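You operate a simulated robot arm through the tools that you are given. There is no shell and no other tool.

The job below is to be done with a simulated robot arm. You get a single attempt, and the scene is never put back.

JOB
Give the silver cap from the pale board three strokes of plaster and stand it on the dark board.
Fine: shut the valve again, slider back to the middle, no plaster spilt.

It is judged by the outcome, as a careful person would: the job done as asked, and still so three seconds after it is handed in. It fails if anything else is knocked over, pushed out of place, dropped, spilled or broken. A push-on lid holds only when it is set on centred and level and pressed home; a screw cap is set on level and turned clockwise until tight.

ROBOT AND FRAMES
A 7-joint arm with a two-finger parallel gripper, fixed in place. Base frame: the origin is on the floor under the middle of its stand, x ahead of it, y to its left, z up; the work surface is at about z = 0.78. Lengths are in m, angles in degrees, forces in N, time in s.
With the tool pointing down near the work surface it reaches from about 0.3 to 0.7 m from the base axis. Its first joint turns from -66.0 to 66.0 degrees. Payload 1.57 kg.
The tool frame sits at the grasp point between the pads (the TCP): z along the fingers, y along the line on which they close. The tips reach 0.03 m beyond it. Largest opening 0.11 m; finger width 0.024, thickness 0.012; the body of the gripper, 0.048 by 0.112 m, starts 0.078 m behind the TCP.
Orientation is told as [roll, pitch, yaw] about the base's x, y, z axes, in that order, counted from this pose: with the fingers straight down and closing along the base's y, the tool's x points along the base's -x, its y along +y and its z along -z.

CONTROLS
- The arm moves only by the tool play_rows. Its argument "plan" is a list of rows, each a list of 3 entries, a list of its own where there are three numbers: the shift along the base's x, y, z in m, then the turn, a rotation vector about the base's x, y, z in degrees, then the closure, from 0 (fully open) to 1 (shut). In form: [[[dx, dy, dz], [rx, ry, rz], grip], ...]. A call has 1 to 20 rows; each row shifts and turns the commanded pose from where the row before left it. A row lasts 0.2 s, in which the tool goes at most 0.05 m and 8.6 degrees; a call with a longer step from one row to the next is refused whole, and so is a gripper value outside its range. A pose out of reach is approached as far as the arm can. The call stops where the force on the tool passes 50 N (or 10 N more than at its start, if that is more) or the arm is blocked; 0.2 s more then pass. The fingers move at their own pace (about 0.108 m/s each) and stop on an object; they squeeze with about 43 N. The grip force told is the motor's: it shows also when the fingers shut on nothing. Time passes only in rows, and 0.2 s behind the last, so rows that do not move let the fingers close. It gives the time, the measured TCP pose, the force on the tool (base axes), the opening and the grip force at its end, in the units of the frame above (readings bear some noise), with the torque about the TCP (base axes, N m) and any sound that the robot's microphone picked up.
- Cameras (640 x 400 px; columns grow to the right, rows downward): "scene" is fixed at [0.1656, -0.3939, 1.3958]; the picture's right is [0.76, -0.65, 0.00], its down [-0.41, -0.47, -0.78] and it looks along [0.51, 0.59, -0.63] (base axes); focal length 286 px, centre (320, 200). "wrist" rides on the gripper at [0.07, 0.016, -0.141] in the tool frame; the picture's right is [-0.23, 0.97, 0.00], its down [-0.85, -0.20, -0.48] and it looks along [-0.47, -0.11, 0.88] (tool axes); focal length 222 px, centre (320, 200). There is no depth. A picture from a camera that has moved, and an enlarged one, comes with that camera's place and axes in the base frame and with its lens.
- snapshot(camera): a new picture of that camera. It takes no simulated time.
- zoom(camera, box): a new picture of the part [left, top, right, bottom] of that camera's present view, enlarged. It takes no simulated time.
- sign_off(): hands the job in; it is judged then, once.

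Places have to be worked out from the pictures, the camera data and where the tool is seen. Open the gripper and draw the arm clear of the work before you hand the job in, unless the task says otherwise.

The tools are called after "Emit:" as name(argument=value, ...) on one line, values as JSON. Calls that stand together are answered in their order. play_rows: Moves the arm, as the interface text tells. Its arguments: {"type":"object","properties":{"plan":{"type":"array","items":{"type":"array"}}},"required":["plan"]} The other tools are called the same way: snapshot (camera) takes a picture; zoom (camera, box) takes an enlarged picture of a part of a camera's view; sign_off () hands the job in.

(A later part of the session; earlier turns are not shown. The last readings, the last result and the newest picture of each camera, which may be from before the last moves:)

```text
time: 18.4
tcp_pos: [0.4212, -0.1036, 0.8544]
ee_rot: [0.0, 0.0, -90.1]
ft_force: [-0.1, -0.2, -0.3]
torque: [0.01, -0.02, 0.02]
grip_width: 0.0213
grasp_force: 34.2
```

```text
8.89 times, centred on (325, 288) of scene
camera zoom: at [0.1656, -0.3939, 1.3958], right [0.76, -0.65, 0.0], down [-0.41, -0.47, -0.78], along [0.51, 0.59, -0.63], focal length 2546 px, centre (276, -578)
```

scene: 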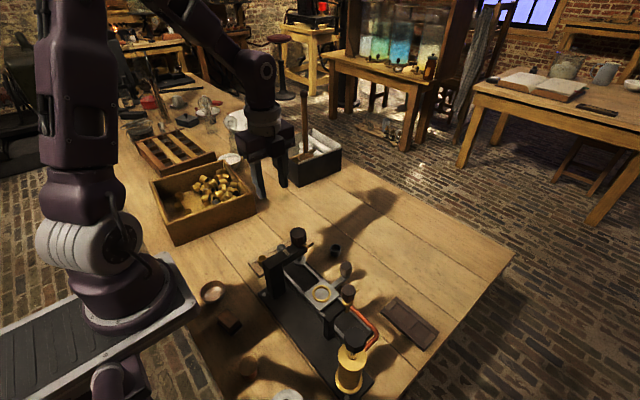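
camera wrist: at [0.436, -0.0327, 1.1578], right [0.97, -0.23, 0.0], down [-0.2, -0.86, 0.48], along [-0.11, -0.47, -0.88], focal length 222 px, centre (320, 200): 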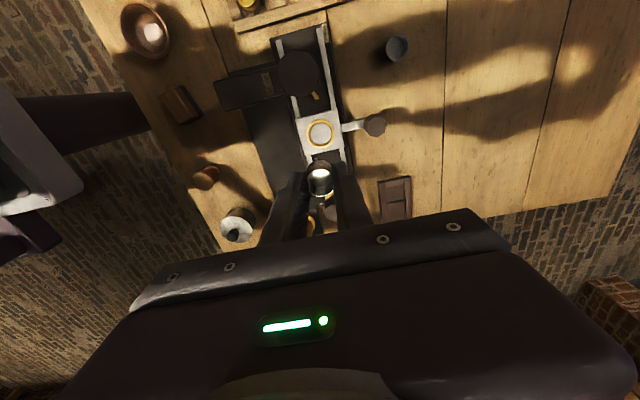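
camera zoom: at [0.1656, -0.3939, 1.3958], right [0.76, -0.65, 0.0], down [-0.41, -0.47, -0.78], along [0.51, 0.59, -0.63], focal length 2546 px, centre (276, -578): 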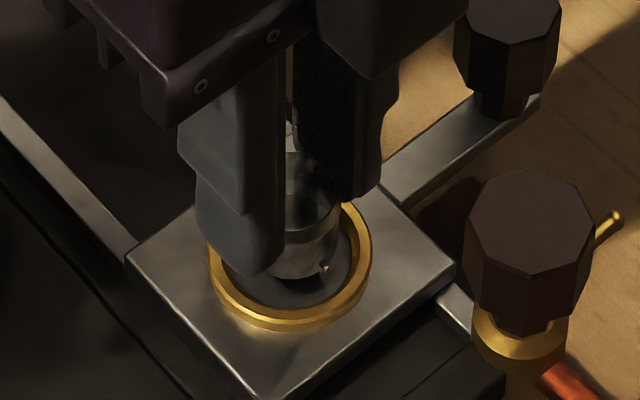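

Emit:
play_rows(plan=[[[0, 0, -0.002], [0, 0, 0], 1.0], [[0, 0, -0.002], [0, 0, 0], 1.0], [[0, 0, 0], [0, 0, 0], 1.0]])

Emit:
zoom(camera="wrist", box=[260, 110, 380, 210])

```text
time: 19.2
tcp_pos: [0.4216, -0.1052, 0.8502]
ee_rot: [0.0, -0.2, -90.1]
ft_force: [-0.3, -0.3, -0.3]
torque: [0.01, 0.03, -0.05]
grip_width: 0.0212
grasp_force: 34.2
```

```text
4.00 times, centred on (320, 160) of wrist
camera zoom: at [0.4369, -0.0345, 0.9919], right [0.97, -0.23, 0.0], down [-0.2, -0.85, 0.48], along [-0.11, -0.47, -0.88], focal length 888 px, centre (320, 360)
```

zoom: 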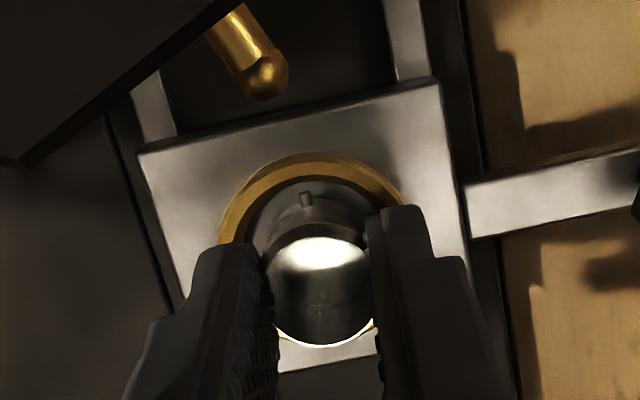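

Emit:
play_rows(plan=[[[-0.0012, 0, -0.0015], [0, 0, 0], 1.0], [[0, 0, -0.0015], [0, 0, 0], 1.0], [[0, 0, 0], [0, 0, 0], 1.0]])

```text
time: 20.0
tcp_pos: [0.4185, -0.1045, 0.8475]
ee_rot: [0.0, -0.1, -90.0]
ft_force: [-0.5, 1.4, 0.3]
torque: [0.03, -0.02, -0.03]
grip_width: 0.0211
grasp_force: 34.7
```

No contact force yet at z = 0.8475. I'll keep lowering in 1.5 mm steps.

Emit:
play_rows(plan=[[[0, 0, -0.0015], [0, 0, 0], 1.0], [[0, 0, 0], [0, 0, 0], 1.0]])

Emit:
play_rows(plan=[[[0, 0, -0.0015], [0, 0, 0], 1.0], [[0, 0, 0], [0, 0, 0], 1.0]])

Emit:
zoom(camera="scene", box=[300, 265, 350, 310])

```text
time: 20.6
tcp_pos: [0.4191, -0.1033, 0.8461]
ee_rot: [0.0, -0.1, -89.9]
ft_force: [-2.0, 0.2, 6.2]
torque: [-0.09, 0.17, 0.0]
grip_width: 0.0211
grasp_force: 34.1
```

```text
time: 21.2
tcp_pos: [0.4175, -0.1034, 0.8443]
ee_rot: [-0.1, 0.0, -90.1]
ft_force: [0.6, -0.6, 4.0]
torque: [-0.06, 0.07, -0.01]
grip_width: 0.0212
grasp_force: 34.1
```

```text
8.89 times, centred on (325, 288) of scene
camera zoom: at [0.1655, -0.3939, 1.3958], right [0.76, -0.65, 0.0], down [-0.41, -0.47, -0.78], along [0.51, 0.59, -0.63], focal length 2546 px, centre (276, -578)
```

zoom: 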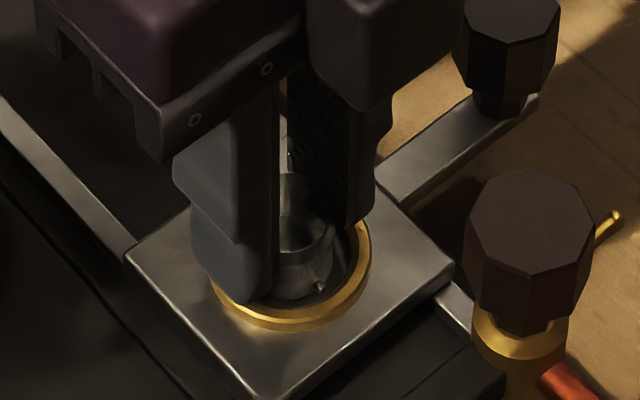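

Contact is steady at about 4 N, so the cap is sitting on the seat floor inside the ring. I'll release gently and look.

Emit:
play_rows(plan=[[[0, 0, 0], [0, 0, 0], 0.8], [[0, 0, 0], [0, 0, 0], 0.75], [[0, 0, 0], [0, 0, 0], 0.7], [[0, 0, 0], [0, 0, 0], 0.6], [[0, 0, 0], [0, 0, 0], 0.55], [[0, 0, 0], [0, 0, 0], 0.55]])

Emit:
zoom(camera="wrist", box=[260, 110, 380, 210])

Emit:
zoom(camera="scene", box=[300, 265, 350, 310])

```text
time: 22.6
tcp_pos: [0.4177, -0.1028, 0.8442]
ee_rot: [0.1, 0.0, -90.0]
ft_force: [0.3, 0.0, -0.1]
torque: [-0.02, 0.0, 0.0]
grip_width: 0.0492
grasp_force: 0.1
```

```text
4.00 times, centred on (320, 160) of wrist
camera zoom: at [0.4344, -0.0349, 0.9861], right [0.97, -0.23, 0.0], down [-0.2, -0.85, 0.48], along [-0.11, -0.47, -0.88], focal length 888 px, centre (320, 360)
```

zoom: 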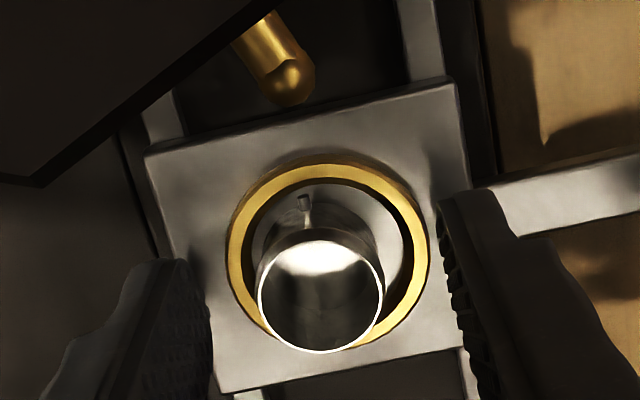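

```text
8.89 times, centred on (325, 288) of scene
camera zoom: at [0.1656, -0.3939, 1.3958], right [0.76, -0.65, 0.0], down [-0.41, -0.47, -0.78], along [0.51, 0.59, -0.63], focal length 2546 px, centre (276, -578)
```

zoom: 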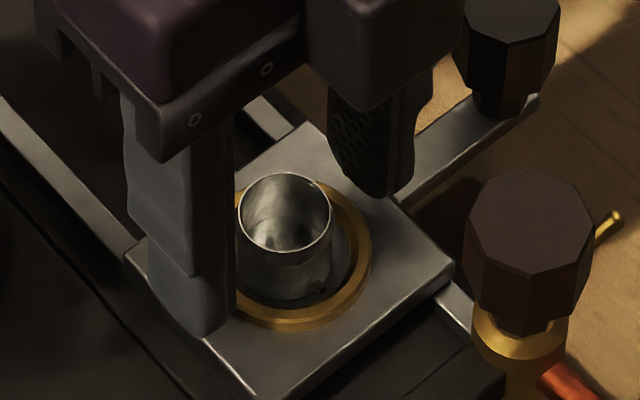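

The silver cap stands upright inside the ring, with the rim centre at about [0.418, -0.106]. I'll raise straight up and rotate back to yaw 0, so the fingers close along y on the slider knob at [0.495, -0.105].

Emit:
play_rows(plan=[[[0, 0, 0.005], [0, 0, 0], 0.55], [[0, 0, 0.015], [0, 0, 0], 0.55], [[0, 0, 0.03], [0, 0, 0], 0.55], [[0, 0, 0.04], [0, 0, 0], 0.55], [[0, 0, 0.04], [0, 0, 0], 0.55], [[0.01, 0, 0.01], [0, 0, 8.5], 0.55], [[0.01, 0, 0.01], [0, 0, 8.5], 0.55], [[0.01, 0, 0], [0, 0, 8.5], 0.55], [[0.01, 0, 0], [0, 0, 8.5], 0.55], [[0.01, 0, 0], [0, 0, 8.5], 0.55], [[0.01, 0, 0], [0, 0, 8.5], 0.55], [[0.01, 0, 0], [0, 0, 8.5], 0.55], [[0.006, 0, 0], [0, 0, 8.5], 0.55], [[0, 0, 0], [0, 0, 8.5], 0.55], [[0, 0, 0], [0, 0, 8.5], 0.55], [[0, 0, 0], [0, 0, 5], 0.55], [[0, 0, 0], [0, 0, 0], 0.55]])

Emit:
snapshot(camera="wrist")

Emit:
zoom(camera="scene", box=[270, 240, 400, 340])

```text
time: 26.2
tcp_pos: [0.4936, -0.1045, 0.993]
ee_rot: [0.0, 0.0, 0.0]
ft_force: [-0.6, 0.0, -0.5]
torque: [-0.02, 0.0, 0.02]
grip_width: 0.0493
grasp_force: 0.0
```

```text
taken
camera wrist: at [0.4241, -0.0888, 1.1348], right [0.23, 0.97, 0.0], down [0.86, -0.2, 0.48], along [0.47, -0.11, -0.88], focal length 222 px, centre (320, 200)
```

wrist: 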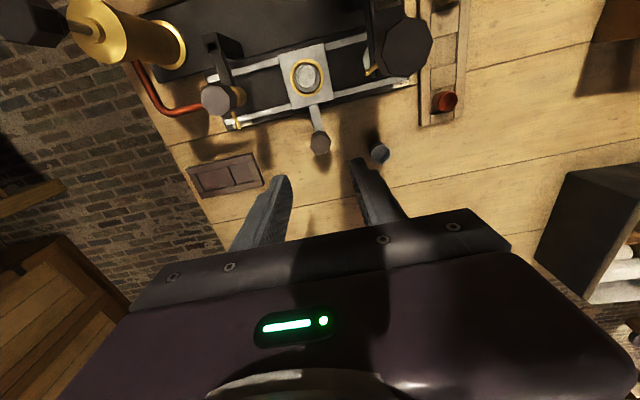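

```text
4.00 times, centred on (335, 290) of scene
camera zoom: at [0.1656, -0.3939, 1.3958], right [0.76, -0.65, 0.0], down [-0.41, -0.47, -0.78], along [0.51, 0.59, -0.63], focal length 1146 px, centre (260, -160)
```

zoom: 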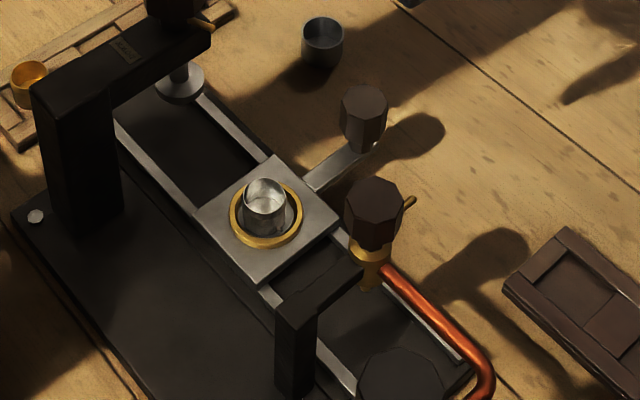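

Emit:
zoom(camera="wrist", box=[180, 30, 350, 170])

Emit:
zoom(camera="wrist", box=[0, 0, 200, 120])

Emit:
zoom(camera="wrist", box=[180, 140, 280, 220])

```text
2.86 times, centred on (265, 100) of wrist
camera zoom: at [0.4241, -0.0888, 1.1348], right [0.23, 0.97, 0.0], down [0.86, -0.2, 0.48], along [0.47, -0.11, -0.88], focal length 635 px, centre (477, 486)
```

zoom: 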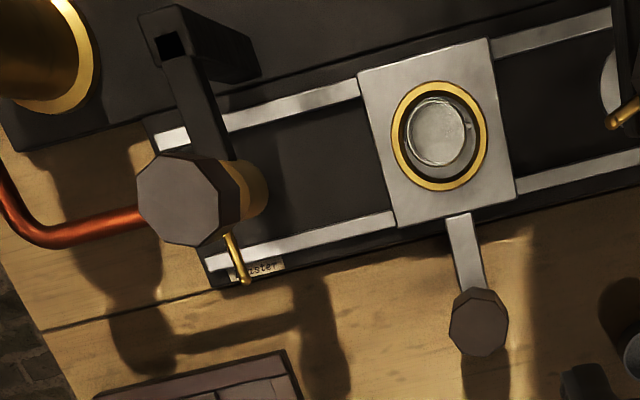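

```text
3.20 times, centred on (100, 60) of wrist
camera zoom: at [0.4241, -0.0888, 1.1348], right [0.23, 0.97, 0.0], down [0.86, -0.2, 0.48], along [0.47, -0.11, -0.88], focal length 711 px, centre (1024, 648)
```

zoom: 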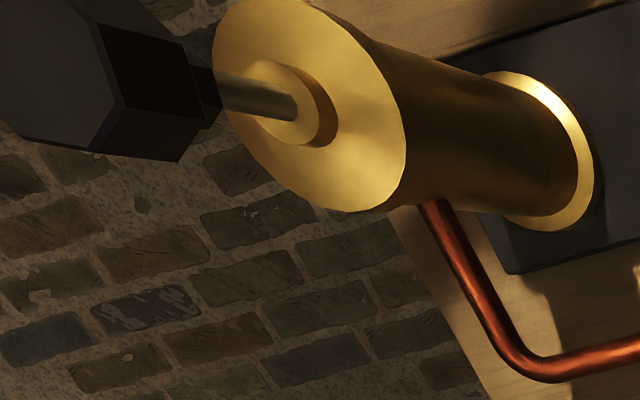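

```text
5.00 times, centred on (230, 180) of wrist
camera zoom: at [0.4241, -0.0888, 1.1348], right [0.23, 0.97, 0.0], down [0.86, -0.2, 0.48], along [0.47, -0.11, -0.88], focal length 1111 px, centre (770, 300)
```

zoom: 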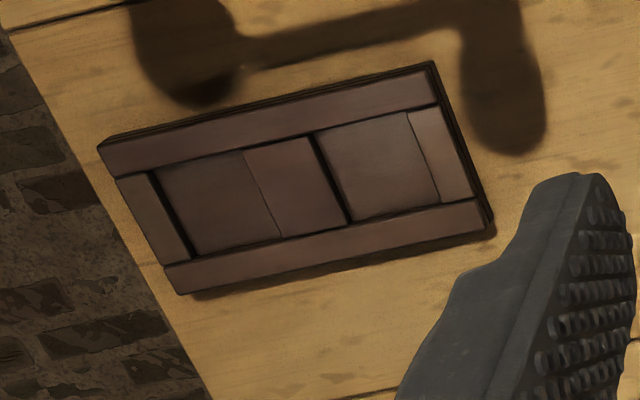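

The dark board with two empty pockets is clear, and the slider knob is at about [0.496, -0.105] with its top near 0.847. I'll descend with the fingers either side of it in y.

Emit:
play_rows(plan=[[[0.002, -0.0005, -0.04], [0, 0, 0], 0.55], [[0, 0, -0.04], [0, 0, 0], 0.55], [[0, 0, -0.03], [0, 0, 0], 0.55], [[0, 0, -0.015], [0, 0, 0], 0.55], [[0, 0, 0], [0, 0, 0], 0.55]])

Emit:
zoom(camera="wrist", box=[220, 60, 420, 230])

Emit:
zoom(camera="scene", box=[290, 210, 400, 310])

```text
time: 27.4
tcp_pos: [0.4976, -0.105, 0.8676]
ee_rot: [0.0, -0.1, -0.1]
ft_force: [0.1, 0.1, -0.6]
torque: [0.03, 0.01, 0.0]
grip_width: 0.0495
grasp_force: 0.1
```

```text
2.35 times, centred on (320, 145) of wrist
camera zoom: at [0.4274, -0.0879, 1.0101], right [0.23, 0.97, 0.0], down [0.86, -0.2, 0.48], along [0.47, -0.11, -0.88], focal length 523 px, centre (320, 329)
```

zoom: 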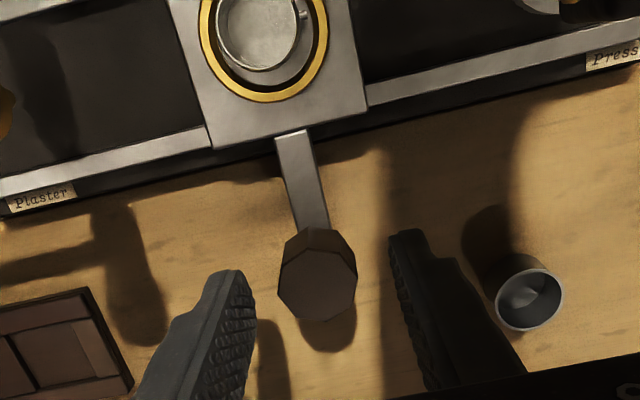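

```text
4.00 times, centred on (345, 260) of scene
camera zoom: at [0.1656, -0.3939, 1.3958], right [0.76, -0.65, 0.0], down [-0.41, -0.47, -0.78], along [0.51, 0.59, -0.63], focal length 1146 px, centre (220, -40)
```

zoom: 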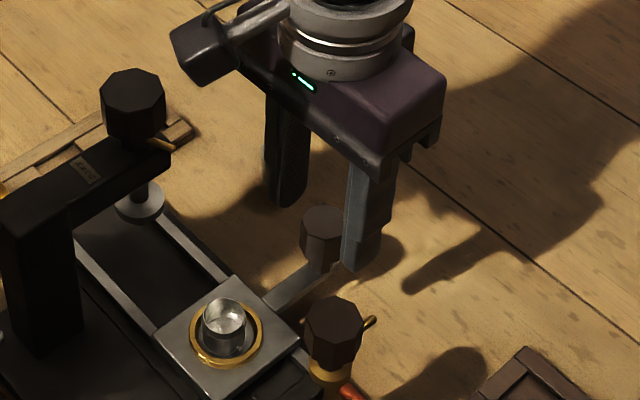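

Emit:
play_rows(plan=[[[-0.0005, 0, -0.006], [0, 0, 0], 0.55], [[0, 0, -0.005], [0, 0, 0], 0.55], [[0, 0, 0], [0, 0, 0], 0.65], [[0, 0, 0], [0, 0, 0], 0.7], [[0, 0, 0], [0, 0, 0], 0.75], [[0, 0, 0], [0, 0, 0], 0.85], [[0, 0, 0], [0, 0, 0], 1.0], [[0, 0, 0], [0, 0, 0], 1.0]])

Emit:
zoom(camera="scene", box=[290, 210, 400, 310])

```text
time: 29.2
tcp_pos: [0.4953, -0.1041, 0.8592]
ee_rot: [-0.1, -0.1, 0.0]
ft_force: [-0.8, -0.3, -1.7]
torque: [-0.39, -0.11, -0.01]
grip_width: 0.0274
grasp_force: 37.9
```

```text
4.00 times, centred on (345, 260) of scene
camera zoom: at [0.1656, -0.3939, 1.3958], right [0.76, -0.65, 0.0], down [-0.41, -0.47, -0.78], along [0.51, 0.59, -0.63], focal length 1146 px, centre (220, -40)
```

zoom: 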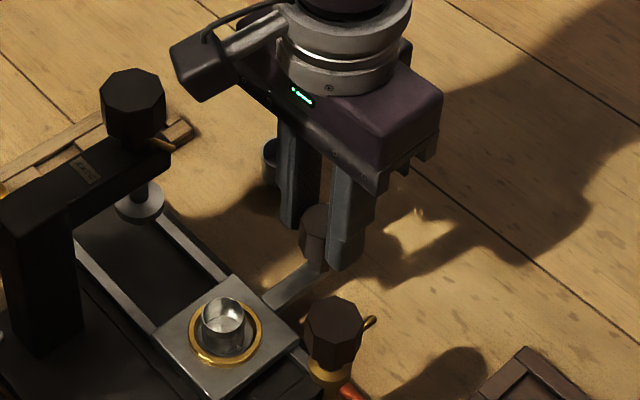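

I have the slider knob gripped at 27 mm, with the mid position at y ≈ -0.104. I'll slide it smoothly toward "Plaster" (-y), first 7 cm.

Emit:
play_rows(plan=[[[0, -0.004, 0], [0, 0, 0], 1.0], [[0, -0.008, 0], [0, 0, 0], 1.0], [[0, -0.01, 0], [0, 0, 0], 1.0], [[0, -0.01, 0], [0, 0, 0], 1.0], [[0, -0.01, 0], [0, 0, 0], 1.0], [[0, -0.01, 0], [0, 0, 0], 1.0], [[0, -0.008, 0], [0, 0, 0], 1.0], [[0, -0.006, 0], [0, 0, 0], 1.0], [[0, -0.004, 0], [0, 0, 0], 1.0], [[0, 0, 0], [0, 0, 0], 1.0]])

Emit:
zoom(camera="scene", box=[290, 230, 400, 330])

Emit:
zoom(camera="wrist", box=[180, 30, 420, 200])

```text
time: 31.4
tcp_pos: [0.4954, -0.1748, 0.8589]
ee_rot: [0.0, -0.2, 0.0]
ft_force: [16.0, -0.1, -11.1]
torque: [0.4, -0.82, -0.06]
grip_width: 0.0275
grasp_force: 38.0
```

```text
4.00 times, centred on (345, 280) of scene
camera zoom: at [0.1661, -0.394, 1.3957], right [0.76, -0.65, 0.0], down [-0.41, -0.47, -0.78], along [0.51, 0.59, -0.63], focal length 1146 px, centre (220, -120)
```

zoom: 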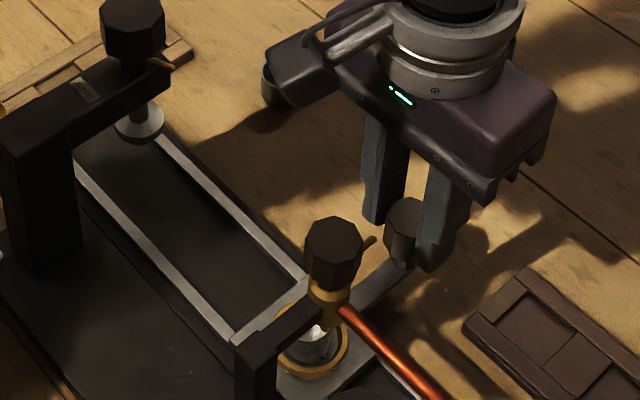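

```text
2.35 times, centred on (300, 115) of wrist
camera zoom: at [0.4256, -0.1586, 1.0005], right [0.23, 0.97, 0.0], down [0.85, -0.2, 0.48], along [0.47, -0.11, -0.88], focal length 523 px, centre (367, 400)
```

zoom: 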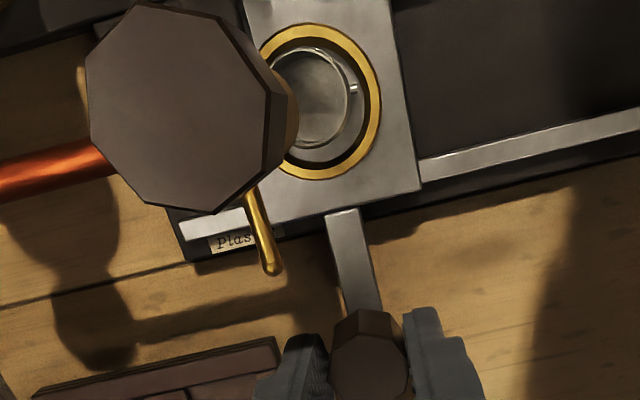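

The slider followed to about y = -0.175, but a side load built up (16 N in x, -11 N in z) from holding it tightly. I'll loosen the fingers slightly to relieve it, then push on with one finger only.

Emit:
play_rows(plan=[[[0, 0, 0], [0, 0, 0], 0.72], [[0, 0, 0], [0, 0, 0], 0.68], [[0, 0, 0], [0, 0, 0], 0.68]])

Emit:
zoom(camera="wrist", box=[180, 30, 420, 220])

```text
time: 32.2
tcp_pos: [0.4941, -0.1745, 0.8589]
ee_rot: [0.1, 0.0, 0.0]
ft_force: [0.0, 0.2, 1.3]
torque: [0.0, -0.03, 0.04]
grip_width: 0.0352
grasp_force: 0.1
```

```text
2.11 times, centred on (300, 125) of wrist
camera zoom: at [0.4249, -0.1585, 1.0007], right [0.23, 0.97, 0.0], down [0.86, -0.2, 0.48], along [0.47, -0.11, -0.88], focal length 468 px, centre (362, 358)
```

zoom: 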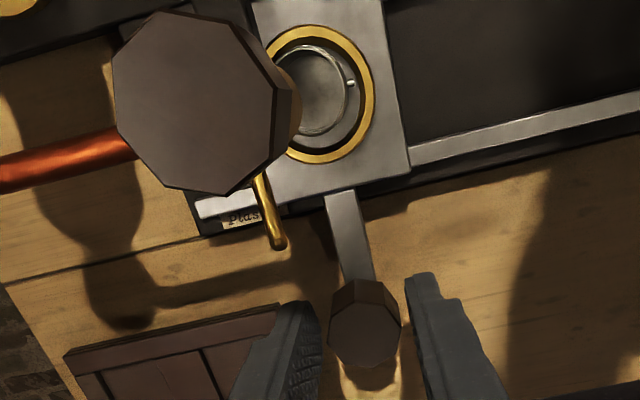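

Relieved: the knob is now at [0.499, -0.175], so the rail leads slightly toward +x as y decreases. I'll centre on it in x and push toward -y with the loose finger in small steps until I feel the end stop.

Emit:
play_rows(plan=[[[0.004, 0, 0], [0, 0, 0], 0.68], [[0, -0.004, 0], [0, 0, 0], 0.68], [[0, -0.003, 0], [0, 0, 0], 0.68], [[0, -0.003, 0], [0, 0, 0], 0.68], [[0, 0, 0], [0, 0, 0], 0.68]])

Emit:
play_rows(plan=[[[0, -0.002, 0], [0, 0, 0], 0.68], [[0, -0.002, 0], [0, 0, 0], 0.68], [[0, 0, 0], [0, 0, 0], 0.68]])

Emit:
zoom(camera="wrist", box=[180, 30, 420, 220])

Emit:
zoom(camera="scene", box=[300, 260, 400, 350])

```text
time: 33.4
tcp_pos: [0.5009, -0.1851, 0.8584]
ee_rot: [0.0, 0.0, 0.0]
ft_force: [0.5, 0.8, -0.2]
torque: [0.04, 0.01, 0.0]
grip_width: 0.036
grasp_force: 0.5
```

```text
time: 34.2
tcp_pos: [0.5, -0.1887, 0.8573]
ee_rot: [0.0, 0.1, 0.0]
ft_force: [-0.7, 0.9, 0.2]
torque: [0.03, -0.02, -0.04]
grip_width: 0.036
grasp_force: 0.7
```

```text
2.11 times, centred on (300, 125) of wrist
camera zoom: at [0.4304, -0.172, 1.0006], right [0.23, 0.97, 0.0], down [0.86, -0.2, 0.48], along [0.47, -0.11, -0.88], focal length 468 px, centre (362, 358)
```

zoom: 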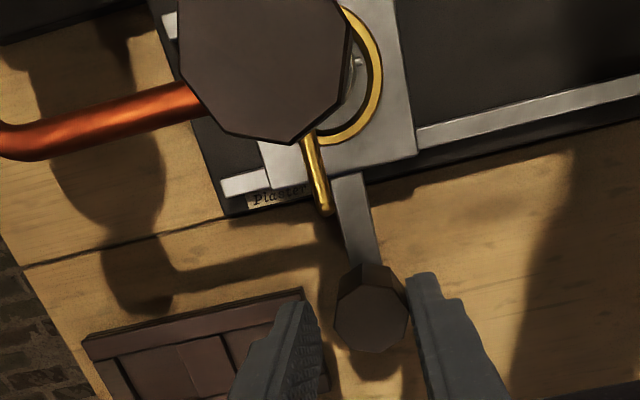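

```text
4.44 times, centred on (350, 305) of scene
camera zoom: at [0.1655, -0.3939, 1.3958], right [0.76, -0.65, 0.0], down [-0.41, -0.47, -0.78], along [0.51, 0.59, -0.63], focal length 1273 px, centre (187, -267)
```

zoom: 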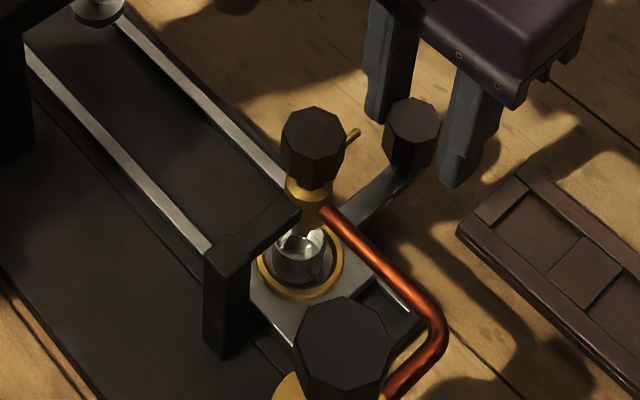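

The slider moves with under 1 N and is now at about y = -0.185. I'll continue in 1.5 mm steps to find out whether there is a stop.

Emit:
play_rows(plan=[[[0, -0.0015, 0], [0, 0, 0], 0.68], [[0, 0, 0], [0, 0, 0], 0.68]])

Emit:
play_rows(plan=[[[0, -0.0015, 0], [0, 0, 0], 0.68], [[0, 0, 0], [0, 0, 0], 0.68]])

Emit:
zoom(camera="wrist", box=[180, 30, 420, 220])

Emit:
zoom(camera="scene", box=[310, 280, 380, 350])

```text
time: 34.8
tcp_pos: [0.5, -0.1897, 0.8588]
ee_rot: [0.0, 0.0, 0.0]
ft_force: [0.6, 2.4, 0.5]
torque: [0.08, -0.03, 0.01]
grip_width: 0.0366
grasp_force: 1.1
```

```text
time: 35.4
tcp_pos: [0.5001, -0.1898, 0.8574]
ee_rot: [0.0, 0.1, 0.0]
ft_force: [-0.9, 4.8, 1.0]
torque: [0.11, 0.02, 0.0]
grip_width: 0.0394
grasp_force: 2.5
```

```text
2.11 times, centred on (300, 125) of wrist
camera zoom: at [0.4302, -0.1751, 1.0], right [0.23, 0.97, 0.0], down [0.86, -0.2, 0.48], along [0.47, -0.11, -0.88], focal length 468 px, centre (362, 358)
```

zoom: 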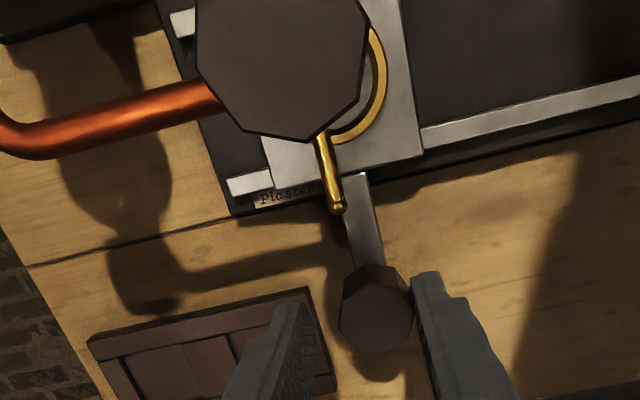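

```text
5.71 times, centred on (345, 315) of scene
camera zoom: at [0.1655, -0.3938, 1.3959], right [0.76, -0.65, 0.0], down [-0.41, -0.47, -0.78], along [0.51, 0.59, -0.63], focal length 1636 px, centre (177, -457)
```

zoom: 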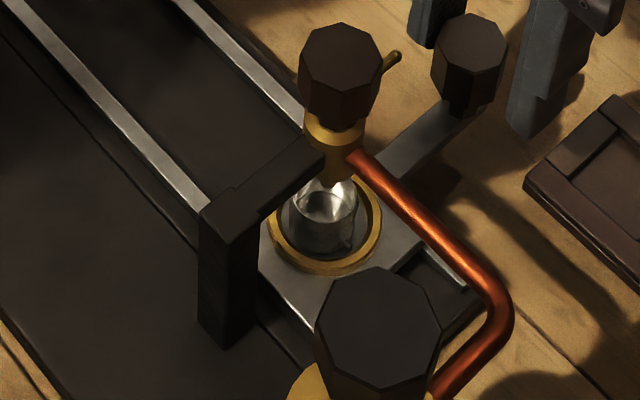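

Resistance has appeared (4.8 N, finger pushed back), so the slider is at its "Plaster" stop, with the knob at y ≈ -0.185. I'll look closely at the nozzle over the cap from the scene camera.

Emit:
zoom(camera="scene", box=[330, 295, 365, 330])

Emit:
play_rows(plan=[[[0, 0.003, 0], [0, 0, 0], 0.65], [[0, 0, 0], [0, 0, 0], 0.55], [[0, 0, 0], [0, 0, 0], 0.55], [[0, 0, 0.02], [0, 0, 0], 0.55], [[0, 0, 0.04], [0, 0, 0], 0.55], [[0, 0, 0.04], [0, 0, 0], 0.55], [[0, 0, 0.04], [0, 0, 0], 0.55], [[0, 0, 0], [0, 0, 0], 0.55]])

Emit:
snapshot(camera="wrist")

Emit:
zoom(camera="scene", box=[310, 270, 390, 350])

```text
11.43 times, centred on (348, 312) of scene
camera zoom: at [0.1655, -0.3938, 1.3959], right [0.76, -0.65, 0.0], down [-0.41, -0.47, -0.78], along [0.51, 0.59, -0.63], focal length 3273 px, centre (6, -1086)
```

zoom: 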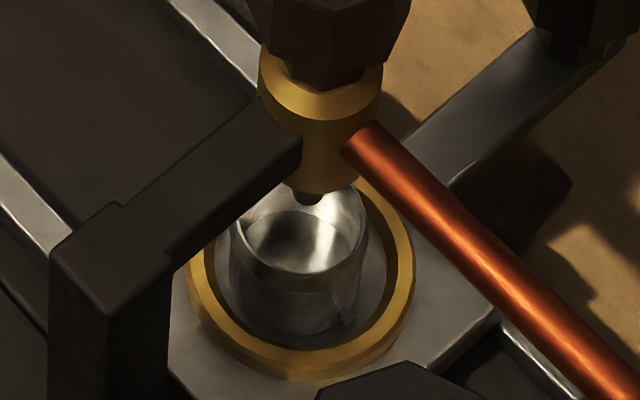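

```text
time: 37.2
tcp_pos: [0.5, -0.1877, 1.0016]
ee_rot: [0.0, 0.0, 0.0]
ft_force: [-0.5, -0.9, 0.9]
torque: [-0.01, -0.02, -0.02]
grip_width: 0.0493
grasp_force: 0.1
```

```text
taken
camera wrist: at [0.4304, -0.1714, 1.1413], right [0.23, 0.97, 0.0], down [0.85, -0.2, 0.48], along [0.47, -0.11, -0.88], focal length 222 px, centre (320, 200)
```

wrist: 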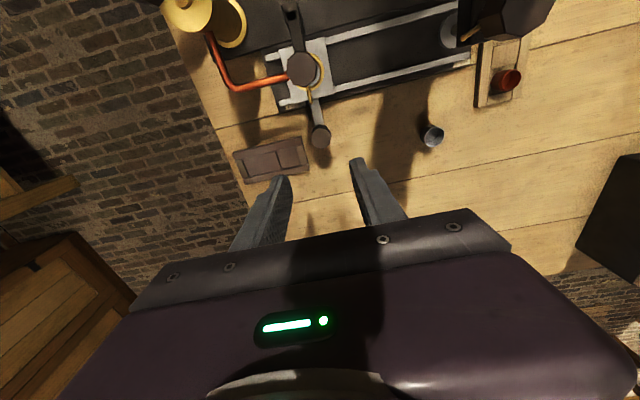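

```text
5.00 times, centred on (350, 310) of scene
camera zoom: at [0.1655, -0.3939, 1.3958], right [0.76, -0.65, 0.0], down [-0.41, -0.47, -0.78], along [0.51, 0.59, -0.63], focal length 1432 px, centre (170, -350)
```

zoom: 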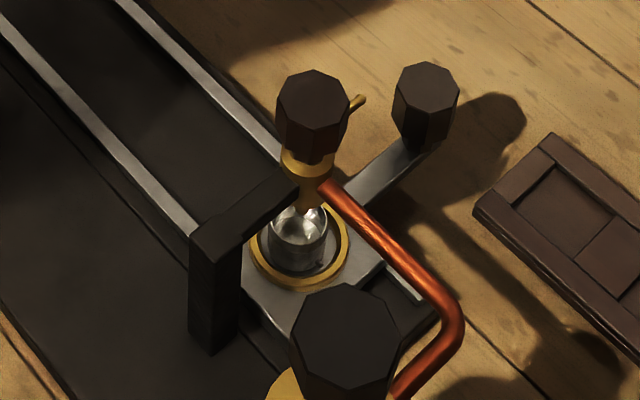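

The nozzle tip sits over the cap opening, within a couple of mm of centre. Next is the valve, so I'll zoom on its knob to get its exact centre and the orientation of its flats.

Emit:
zoom(camera="wrist", box=[260, 30, 350, 150])

Emit:
zoom(camera="scene", box=[330, 275, 370, 310])

```text
3.33 times, centred on (305, 90) of wrist
camera zoom: at [0.4304, -0.1714, 1.1413], right [0.23, 0.97, 0.0], down [0.85, -0.2, 0.48], along [0.47, -0.11, -0.88], focal length 740 px, centre (370, 567)
```

zoom: 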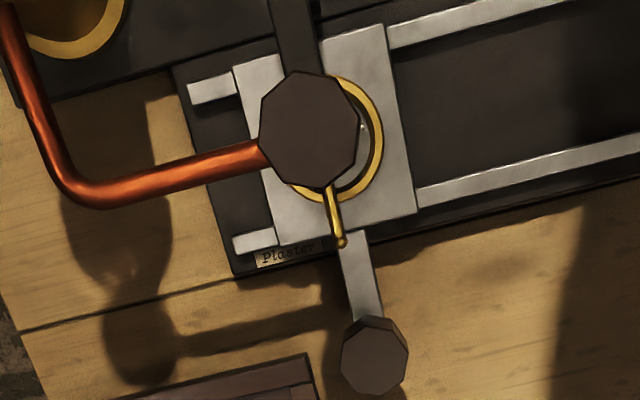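

```text
11.43 times, centred on (350, 292) of scene
camera zoom: at [0.1655, -0.3939, 1.3958], right [0.76, -0.65, 0.0], down [-0.41, -0.47, -0.78], along [0.51, 0.59, -0.63], focal length 3273 px, centre (-23, -857)
```

zoom: 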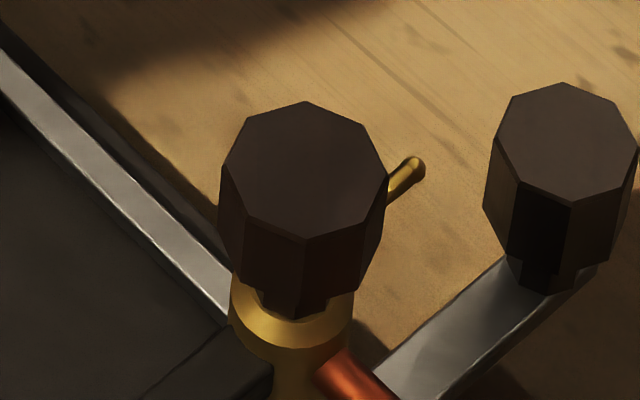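

Emit:
zoom(camera="wrist", box=[285, 45, 325, 110])

Emit:
zoom(camera="wrist", box=[150, 0, 260, 100])

```text
6.15 times, centred on (305, 78) of wrist
camera zoom: at [0.4304, -0.1714, 1.1413], right [0.23, 0.97, 0.0], down [0.85, -0.2, 0.48], along [0.47, -0.11, -0.88], focal length 1367 px, centre (412, 954)
```

zoom: 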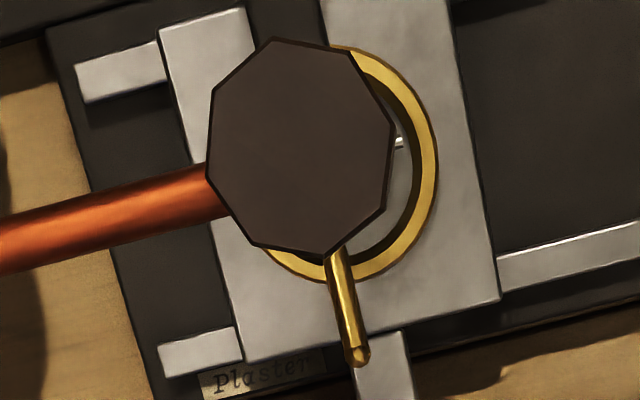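

```text
4.00 times, centred on (205, 50) of wrist
camera zoom: at [0.4304, -0.1714, 1.1413], right [0.23, 0.97, 0.0], down [0.85, -0.2, 0.48], along [0.47, -0.11, -0.88], focal length 888 px, centre (780, 800)
```

zoom: 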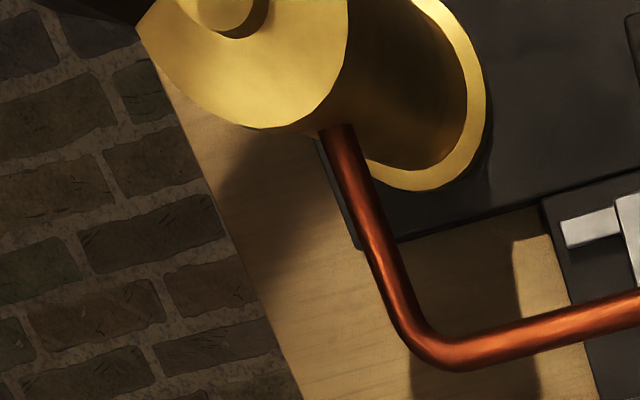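

The valve knob is centred at [0.4196, -0.1855], with corners at 0°, 45°, 90° and flats at 22.5° offsets, and its pointer is exactly along +x. I'll go over it at yaw -22.5° so the pads meet flats, then descend.

Emit:
play_rows(plan=[[[-0.03, 0.001, 0], [0, 0, -7.5], 0.55], [[-0.03, 0.001, 0], [0, 0, -7.5], 0.55], [[-0.0206, 0, 0], [0, 0, -7.5], 0.55], [[0, 0, -0.03], [0, 0, 0], 0.55], [[0, 0, 0], [0, 0, 0], 0.55]])

Emit:
zoom(camera="wrist", box=[220, 60, 420, 230])

Emit:
zoom(camera="scene", box=[290, 200, 430, 320])

```text
time: 38.4
tcp_pos: [0.4181, -0.1859, 0.9704]
ee_rot: [0.0, 0.0, -22.7]
ft_force: [-0.7, 0.0, -0.1]
torque: [0.02, 0.0, -0.01]
grip_width: 0.0494
grasp_force: 0.0
```

```text
2.35 times, centred on (320, 145) of wrist
camera zoom: at [0.36, -0.1448, 1.1128], right [0.58, 0.81, 0.0], down [0.71, -0.51, 0.48], along [0.39, -0.28, -0.88], focal length 523 px, centre (320, 329)
```

zoom: 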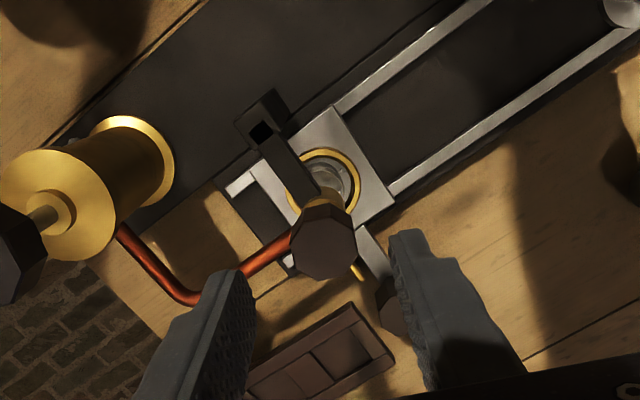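

```text
3.33 times, centred on (360, 260) of scene
camera zoom: at [0.1655, -0.3939, 1.3958], right [0.76, -0.65, 0.0], down [-0.41, -0.47, -0.78], along [0.51, 0.59, -0.63], focal length 955 px, centre (187, 0)
```

zoom: 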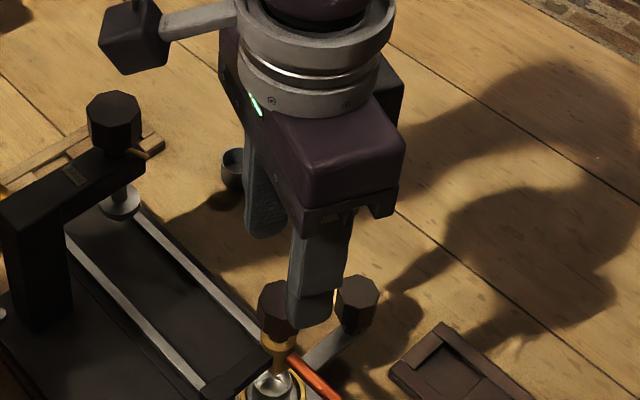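

Emit:
play_rows(plan=[[[0.0008, 0.0012, -0.02], [0, 0, 0], 0.55], [[0, 0, -0.012], [0, 0, 0], 0.55], [[0, 0, -0.01], [0, 0, 0], 0.55], [[0, 0, 0], [0, 0, 0], 0.55]])

Emit:
zoom(camera="wrist", box=[220, 80, 420, 230])

Emit:
zoom(camera="scene", box=[310, 240, 390, 320])

```text
time: 39.4
tcp_pos: [0.4216, -0.1838, 0.9267]
ee_rot: [0.0, 0.0, -22.6]
ft_force: [-0.3, 0.4, -0.1]
torque: [0.02, -0.03, -0.02]
grip_width: 0.0499
grasp_force: 0.1
```

```text
2.67 times, centred on (320, 155) of wrist
camera zoom: at [0.3633, -0.1433, 1.068], right [0.58, 0.81, 0.0], down [0.71, -0.51, 0.48], along [0.39, -0.28, -0.88], focal length 592 px, centre (320, 320)
```

zoom: 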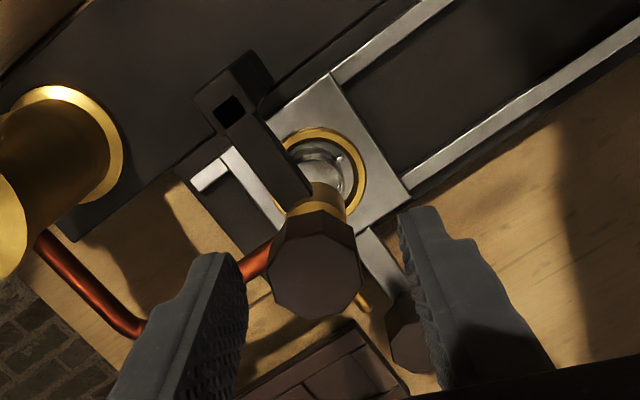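

```text
5.00 times, centred on (350, 280) of scene
camera zoom: at [0.1656, -0.3939, 1.3958], right [0.76, -0.65, 0.0], down [-0.41, -0.47, -0.78], along [0.51, 0.59, -0.63], focal length 1432 px, centre (170, -200)
```

zoom: 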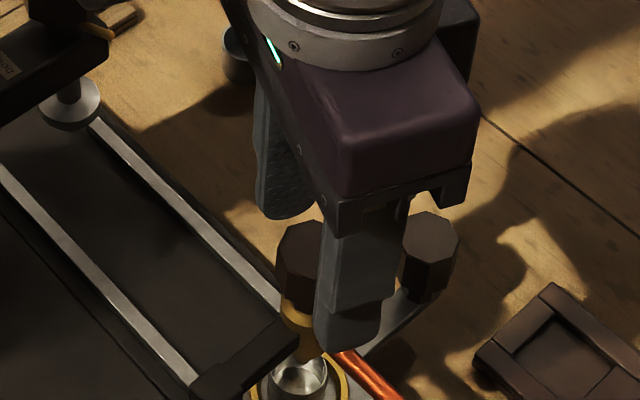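

Emit:
play_rows(plan=[[[-0.002, -0.001, 0], [0, 0, 0], 0.55], [[0, 0, 0], [0, 0, 0], 0.65], [[0, 0, 0], [0, 0, 0], 0.72], [[0, 0, 0], [0, 0, 0], 0.76], [[0, 0, 0], [0, 0, 0], 0.85], [[0, 0, 0], [0, 0, 0], 1.0], [[0, 0, 0], [0, 0, 0], 1.0]])

Emit:
zoom(camera="wrist", box=[220, 80, 420, 230])

Emit:
zoom(camera="scene", box=[310, 260, 390, 340])

```text
time: 41.0
tcp_pos: [0.4192, -0.1857, 0.9276]
ee_rot: [0.0, -0.1, -22.5]
ft_force: [2.4, 4.4, -0.5]
torque: [-0.21, 0.01, -0.02]
grip_width: 0.0276
grasp_force: 37.9
```

```text
2.67 times, centred on (320, 155) of wrist
camera zoom: at [0.3612, -0.1438, 1.0683], right [0.58, 0.81, 0.0], down [0.71, -0.51, 0.48], along [0.39, -0.28, -0.88], focal length 592 px, centre (320, 320)
```

zoom: 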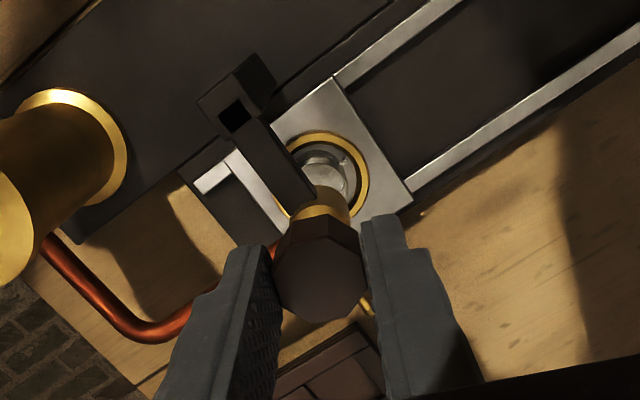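

```text
5.00 times, centred on (350, 300) of scene
camera zoom: at [0.1656, -0.3938, 1.3959], right [0.76, -0.65, 0.0], down [-0.41, -0.47, -0.78], along [0.51, 0.59, -0.63], focal length 1432 px, centre (170, -300)
```

zoom: 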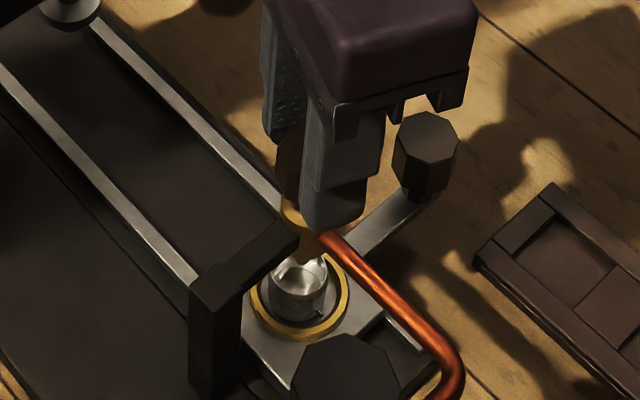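

The knob is gripped on its flats with little side load. I'll turn it counter-clockwise in small steps and check the torque and the pointer.

Emit:
play_rows(plan=[[[0, 0, 0], [0, 0, 5], 1.0], [[0, 0, 0], [0, 0, 5], 1.0], [[0, 0, 0], [0, 0, 5], 1.0], [[0, 0, 0], [0, 0, 0], 1.0]])

Emit:
zoom(camera="wrist", box=[220, 80, 420, 230])

Emit:
zoom(camera="scene", box=[320, 270, 380, 340])

```text
time: 42.0
tcp_pos: [0.419, -0.1845, 0.9261]
ee_rot: [0.1, 0.0, -7.5]
ft_force: [8.3, 15.8, -7.8]
torque: [0.25, -0.47, -0.58]
grip_width: 0.0275
grasp_force: 38.1
```

```text
2.67 times, centred on (320, 155) of wrist
camera zoom: at [0.3519, -0.1605, 1.0683], right [0.35, 0.94, 0.0], down [0.82, -0.31, 0.48], along [0.45, -0.17, -0.88], focal length 592 px, centre (320, 320)
```

zoom: 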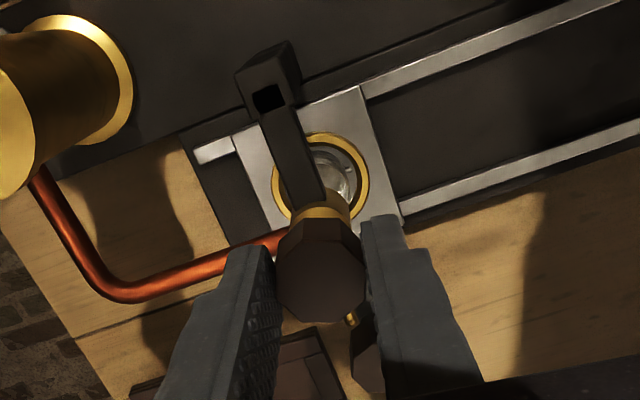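

```text
5.71 times, centred on (350, 305) of scene
camera zoom: at [0.1659, -0.3936, 1.3959], right [0.76, -0.65, 0.0], down [-0.41, -0.48, -0.78], along [0.51, 0.59, -0.63], focal length 1636 px, centre (149, -400)
```

zoom: 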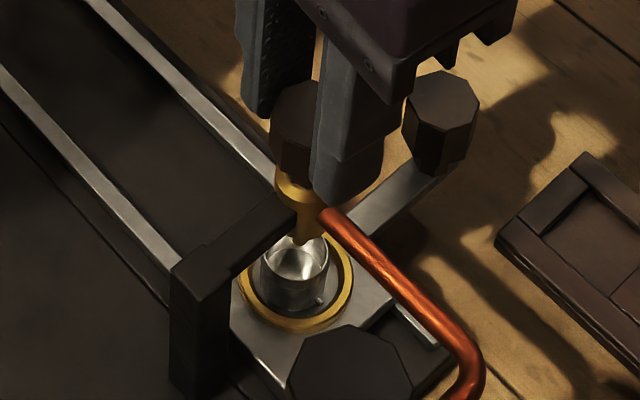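

Emit:
zoom(camera="wrist", box=[290, 140, 350, 215])

Emit:
zoom(camera="scene", box=[335, 270, 375, 310])

```text
5.33 times, centred on (320, 178) of wrist
camera zoom: at [0.3519, -0.1605, 1.0683], right [0.35, 0.94, 0.0], down [0.82, -0.31, 0.48], along [0.45, -0.17, -0.88], focal length 1185 px, centre (320, 320)
```

zoom: 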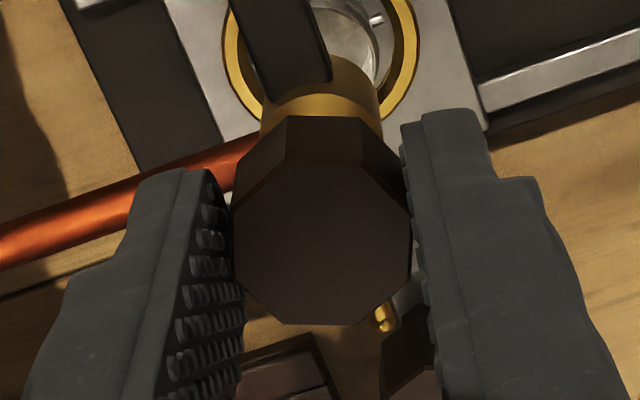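

```text
10.00 times, centred on (355, 290) of scene
camera zoom: at [0.1659, -0.3936, 1.3959], right [0.76, -0.65, 0.0], down [-0.41, -0.48, -0.78], along [0.51, 0.59, -0.63], focal length 2864 px, centre (-30, -700)
```

zoom: 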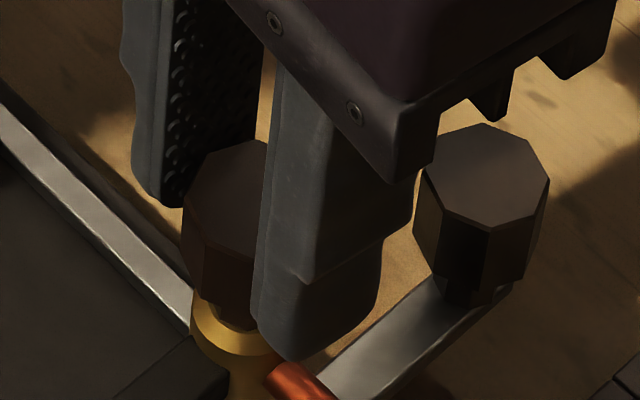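

The pads slipped: torque reached -0.58 N·m, while the knob's corners and pointer have not moved. So counter-clockwise is blocked. I'll release, re-grip on the flats at yaw +22.5° and try clockwise.

Emit:
play_rows(plan=[[[0, 0, 0], [0, 0, 0], 0.72], [[0, 0, 0], [0, 0, 0], 0.6], [[0, 0, 0], [0, 0, 0], 0.55], [[0, 0, 0], [0, 0, 7.5], 0.55], [[0, 0, 0], [0, 0, 7.5], 0.55], [[0, 0, 0], [0, 0, 7.5], 0.55], [[0, 0, 0], [0, 0, 7.5], 0.55], [[0, 0, 0], [0, 0, 0], 0.55]])

Emit:
zoom(camera="wrist", box=[260, 120, 380, 220])

Emit:
zoom(camera="scene", box=[320, 260, 390, 330])

```text
time: 43.8
tcp_pos: [0.4177, -0.1869, 0.9256]
ee_rot: [0.0, 0.0, 22.6]
ft_force: [0.2, 0.8, -0.1]
torque: [-0.04, 0.03, 0.01]
grip_width: 0.0495
grasp_force: 0.0
```

```text
4.00 times, centred on (320, 170) of wrist
camera zoom: at [0.3472, -0.1982, 1.0683], right [-0.16, 0.99, 0.0], down [0.87, 0.14, 0.48], along [0.47, 0.08, -0.88], focal length 888 px, centre (320, 320)
```

zoom: 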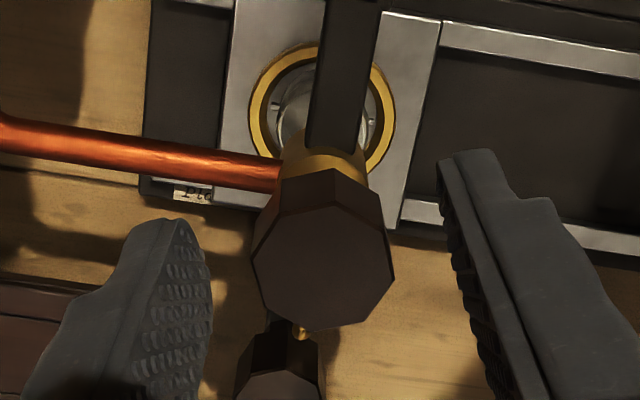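

```text
5.71 times, centred on (355, 295) of scene
camera zoom: at [0.1656, -0.3939, 1.3958], right [0.76, -0.65, 0.0], down [-0.41, -0.47, -0.78], along [0.51, 0.59, -0.63], focal length 1636 px, centre (120, -343)
```

zoom: 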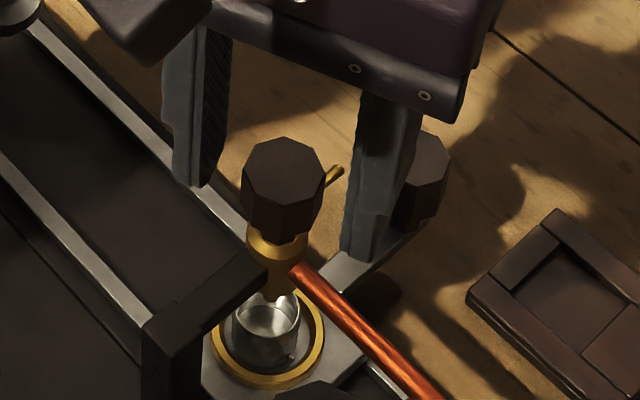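

Emit:
play_rows(plan=[[[0.001, 0.0005, 0], [0, 0, 0], 0.55], [[0, 0, 0], [0, 0, 0], 0.65], [[0, 0, 0], [0, 0, 0], 0.72], [[0, 0, 0], [0, 0, 0], 0.76], [[0, 0, 0], [0, 0, 0], 0.85], [[0, 0, 0], [0, 0, 0], 1.0], [[0, 0, 0], [0, 0, 0], 1.0]])

Emit:
play_rows(plan=[[[0, 0, 0], [0, 0, -4], 1.0], [[0, 0, 0], [0, 0, -4], 1.0], [[0, 0, 0], [0, 0, 0], 1.0]])

Emit:
zoom(camera="wrist", box=[280, 140, 360, 220])

Emit:
zoom(camera="scene", box=[320, 260, 390, 330])

```text
time: 45.4
tcp_pos: [0.4204, -0.1842, 0.9262]
ee_rot: [0.0, 0.0, 22.5]
ft_force: [-1.0, 6.8, 0.5]
torque: [-0.16, -0.13, 0.01]
grip_width: 0.0276
grasp_force: 38.0
```

```text
time: 46.2
tcp_pos: [0.4203, -0.1864, 0.9263]
ee_rot: [0.0, 0.0, 14.5]
ft_force: [-1.5, 15.3, 24.0]
torque: [0.66, 0.83, -0.06]
grip_width: 0.0276
grasp_force: 38.3
```

```text
5.00 times, centred on (320, 180) of wrist
camera zoom: at [0.3475, -0.1874, 1.0682], right [-0.02, 1.0, 0.0], down [0.88, 0.02, 0.48], along [0.48, 0.01, -0.88], focal length 1111 px, centre (320, 300)
```

zoom: 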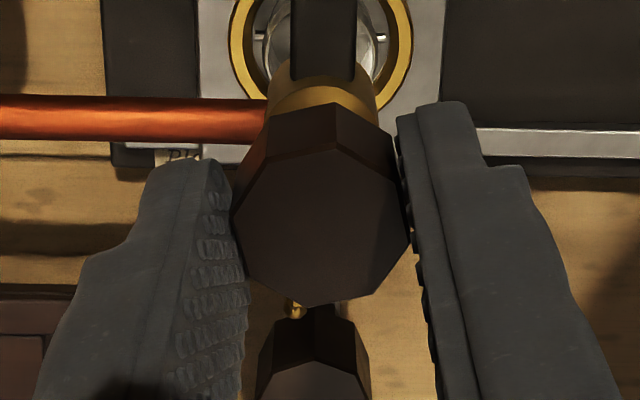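

```text
5.71 times, centred on (355, 295) of scene
camera zoom: at [0.1652, -0.3934, 1.396], right [0.76, -0.65, 0.0], down [-0.41, -0.48, -0.78], along [0.51, 0.59, -0.63], focal length 1636 px, centre (120, -343)
```

zoom: 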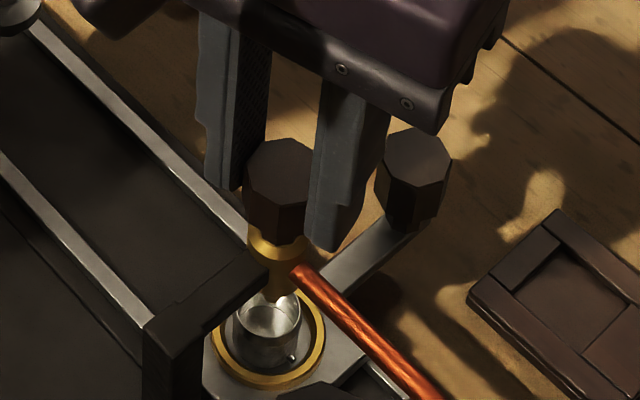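

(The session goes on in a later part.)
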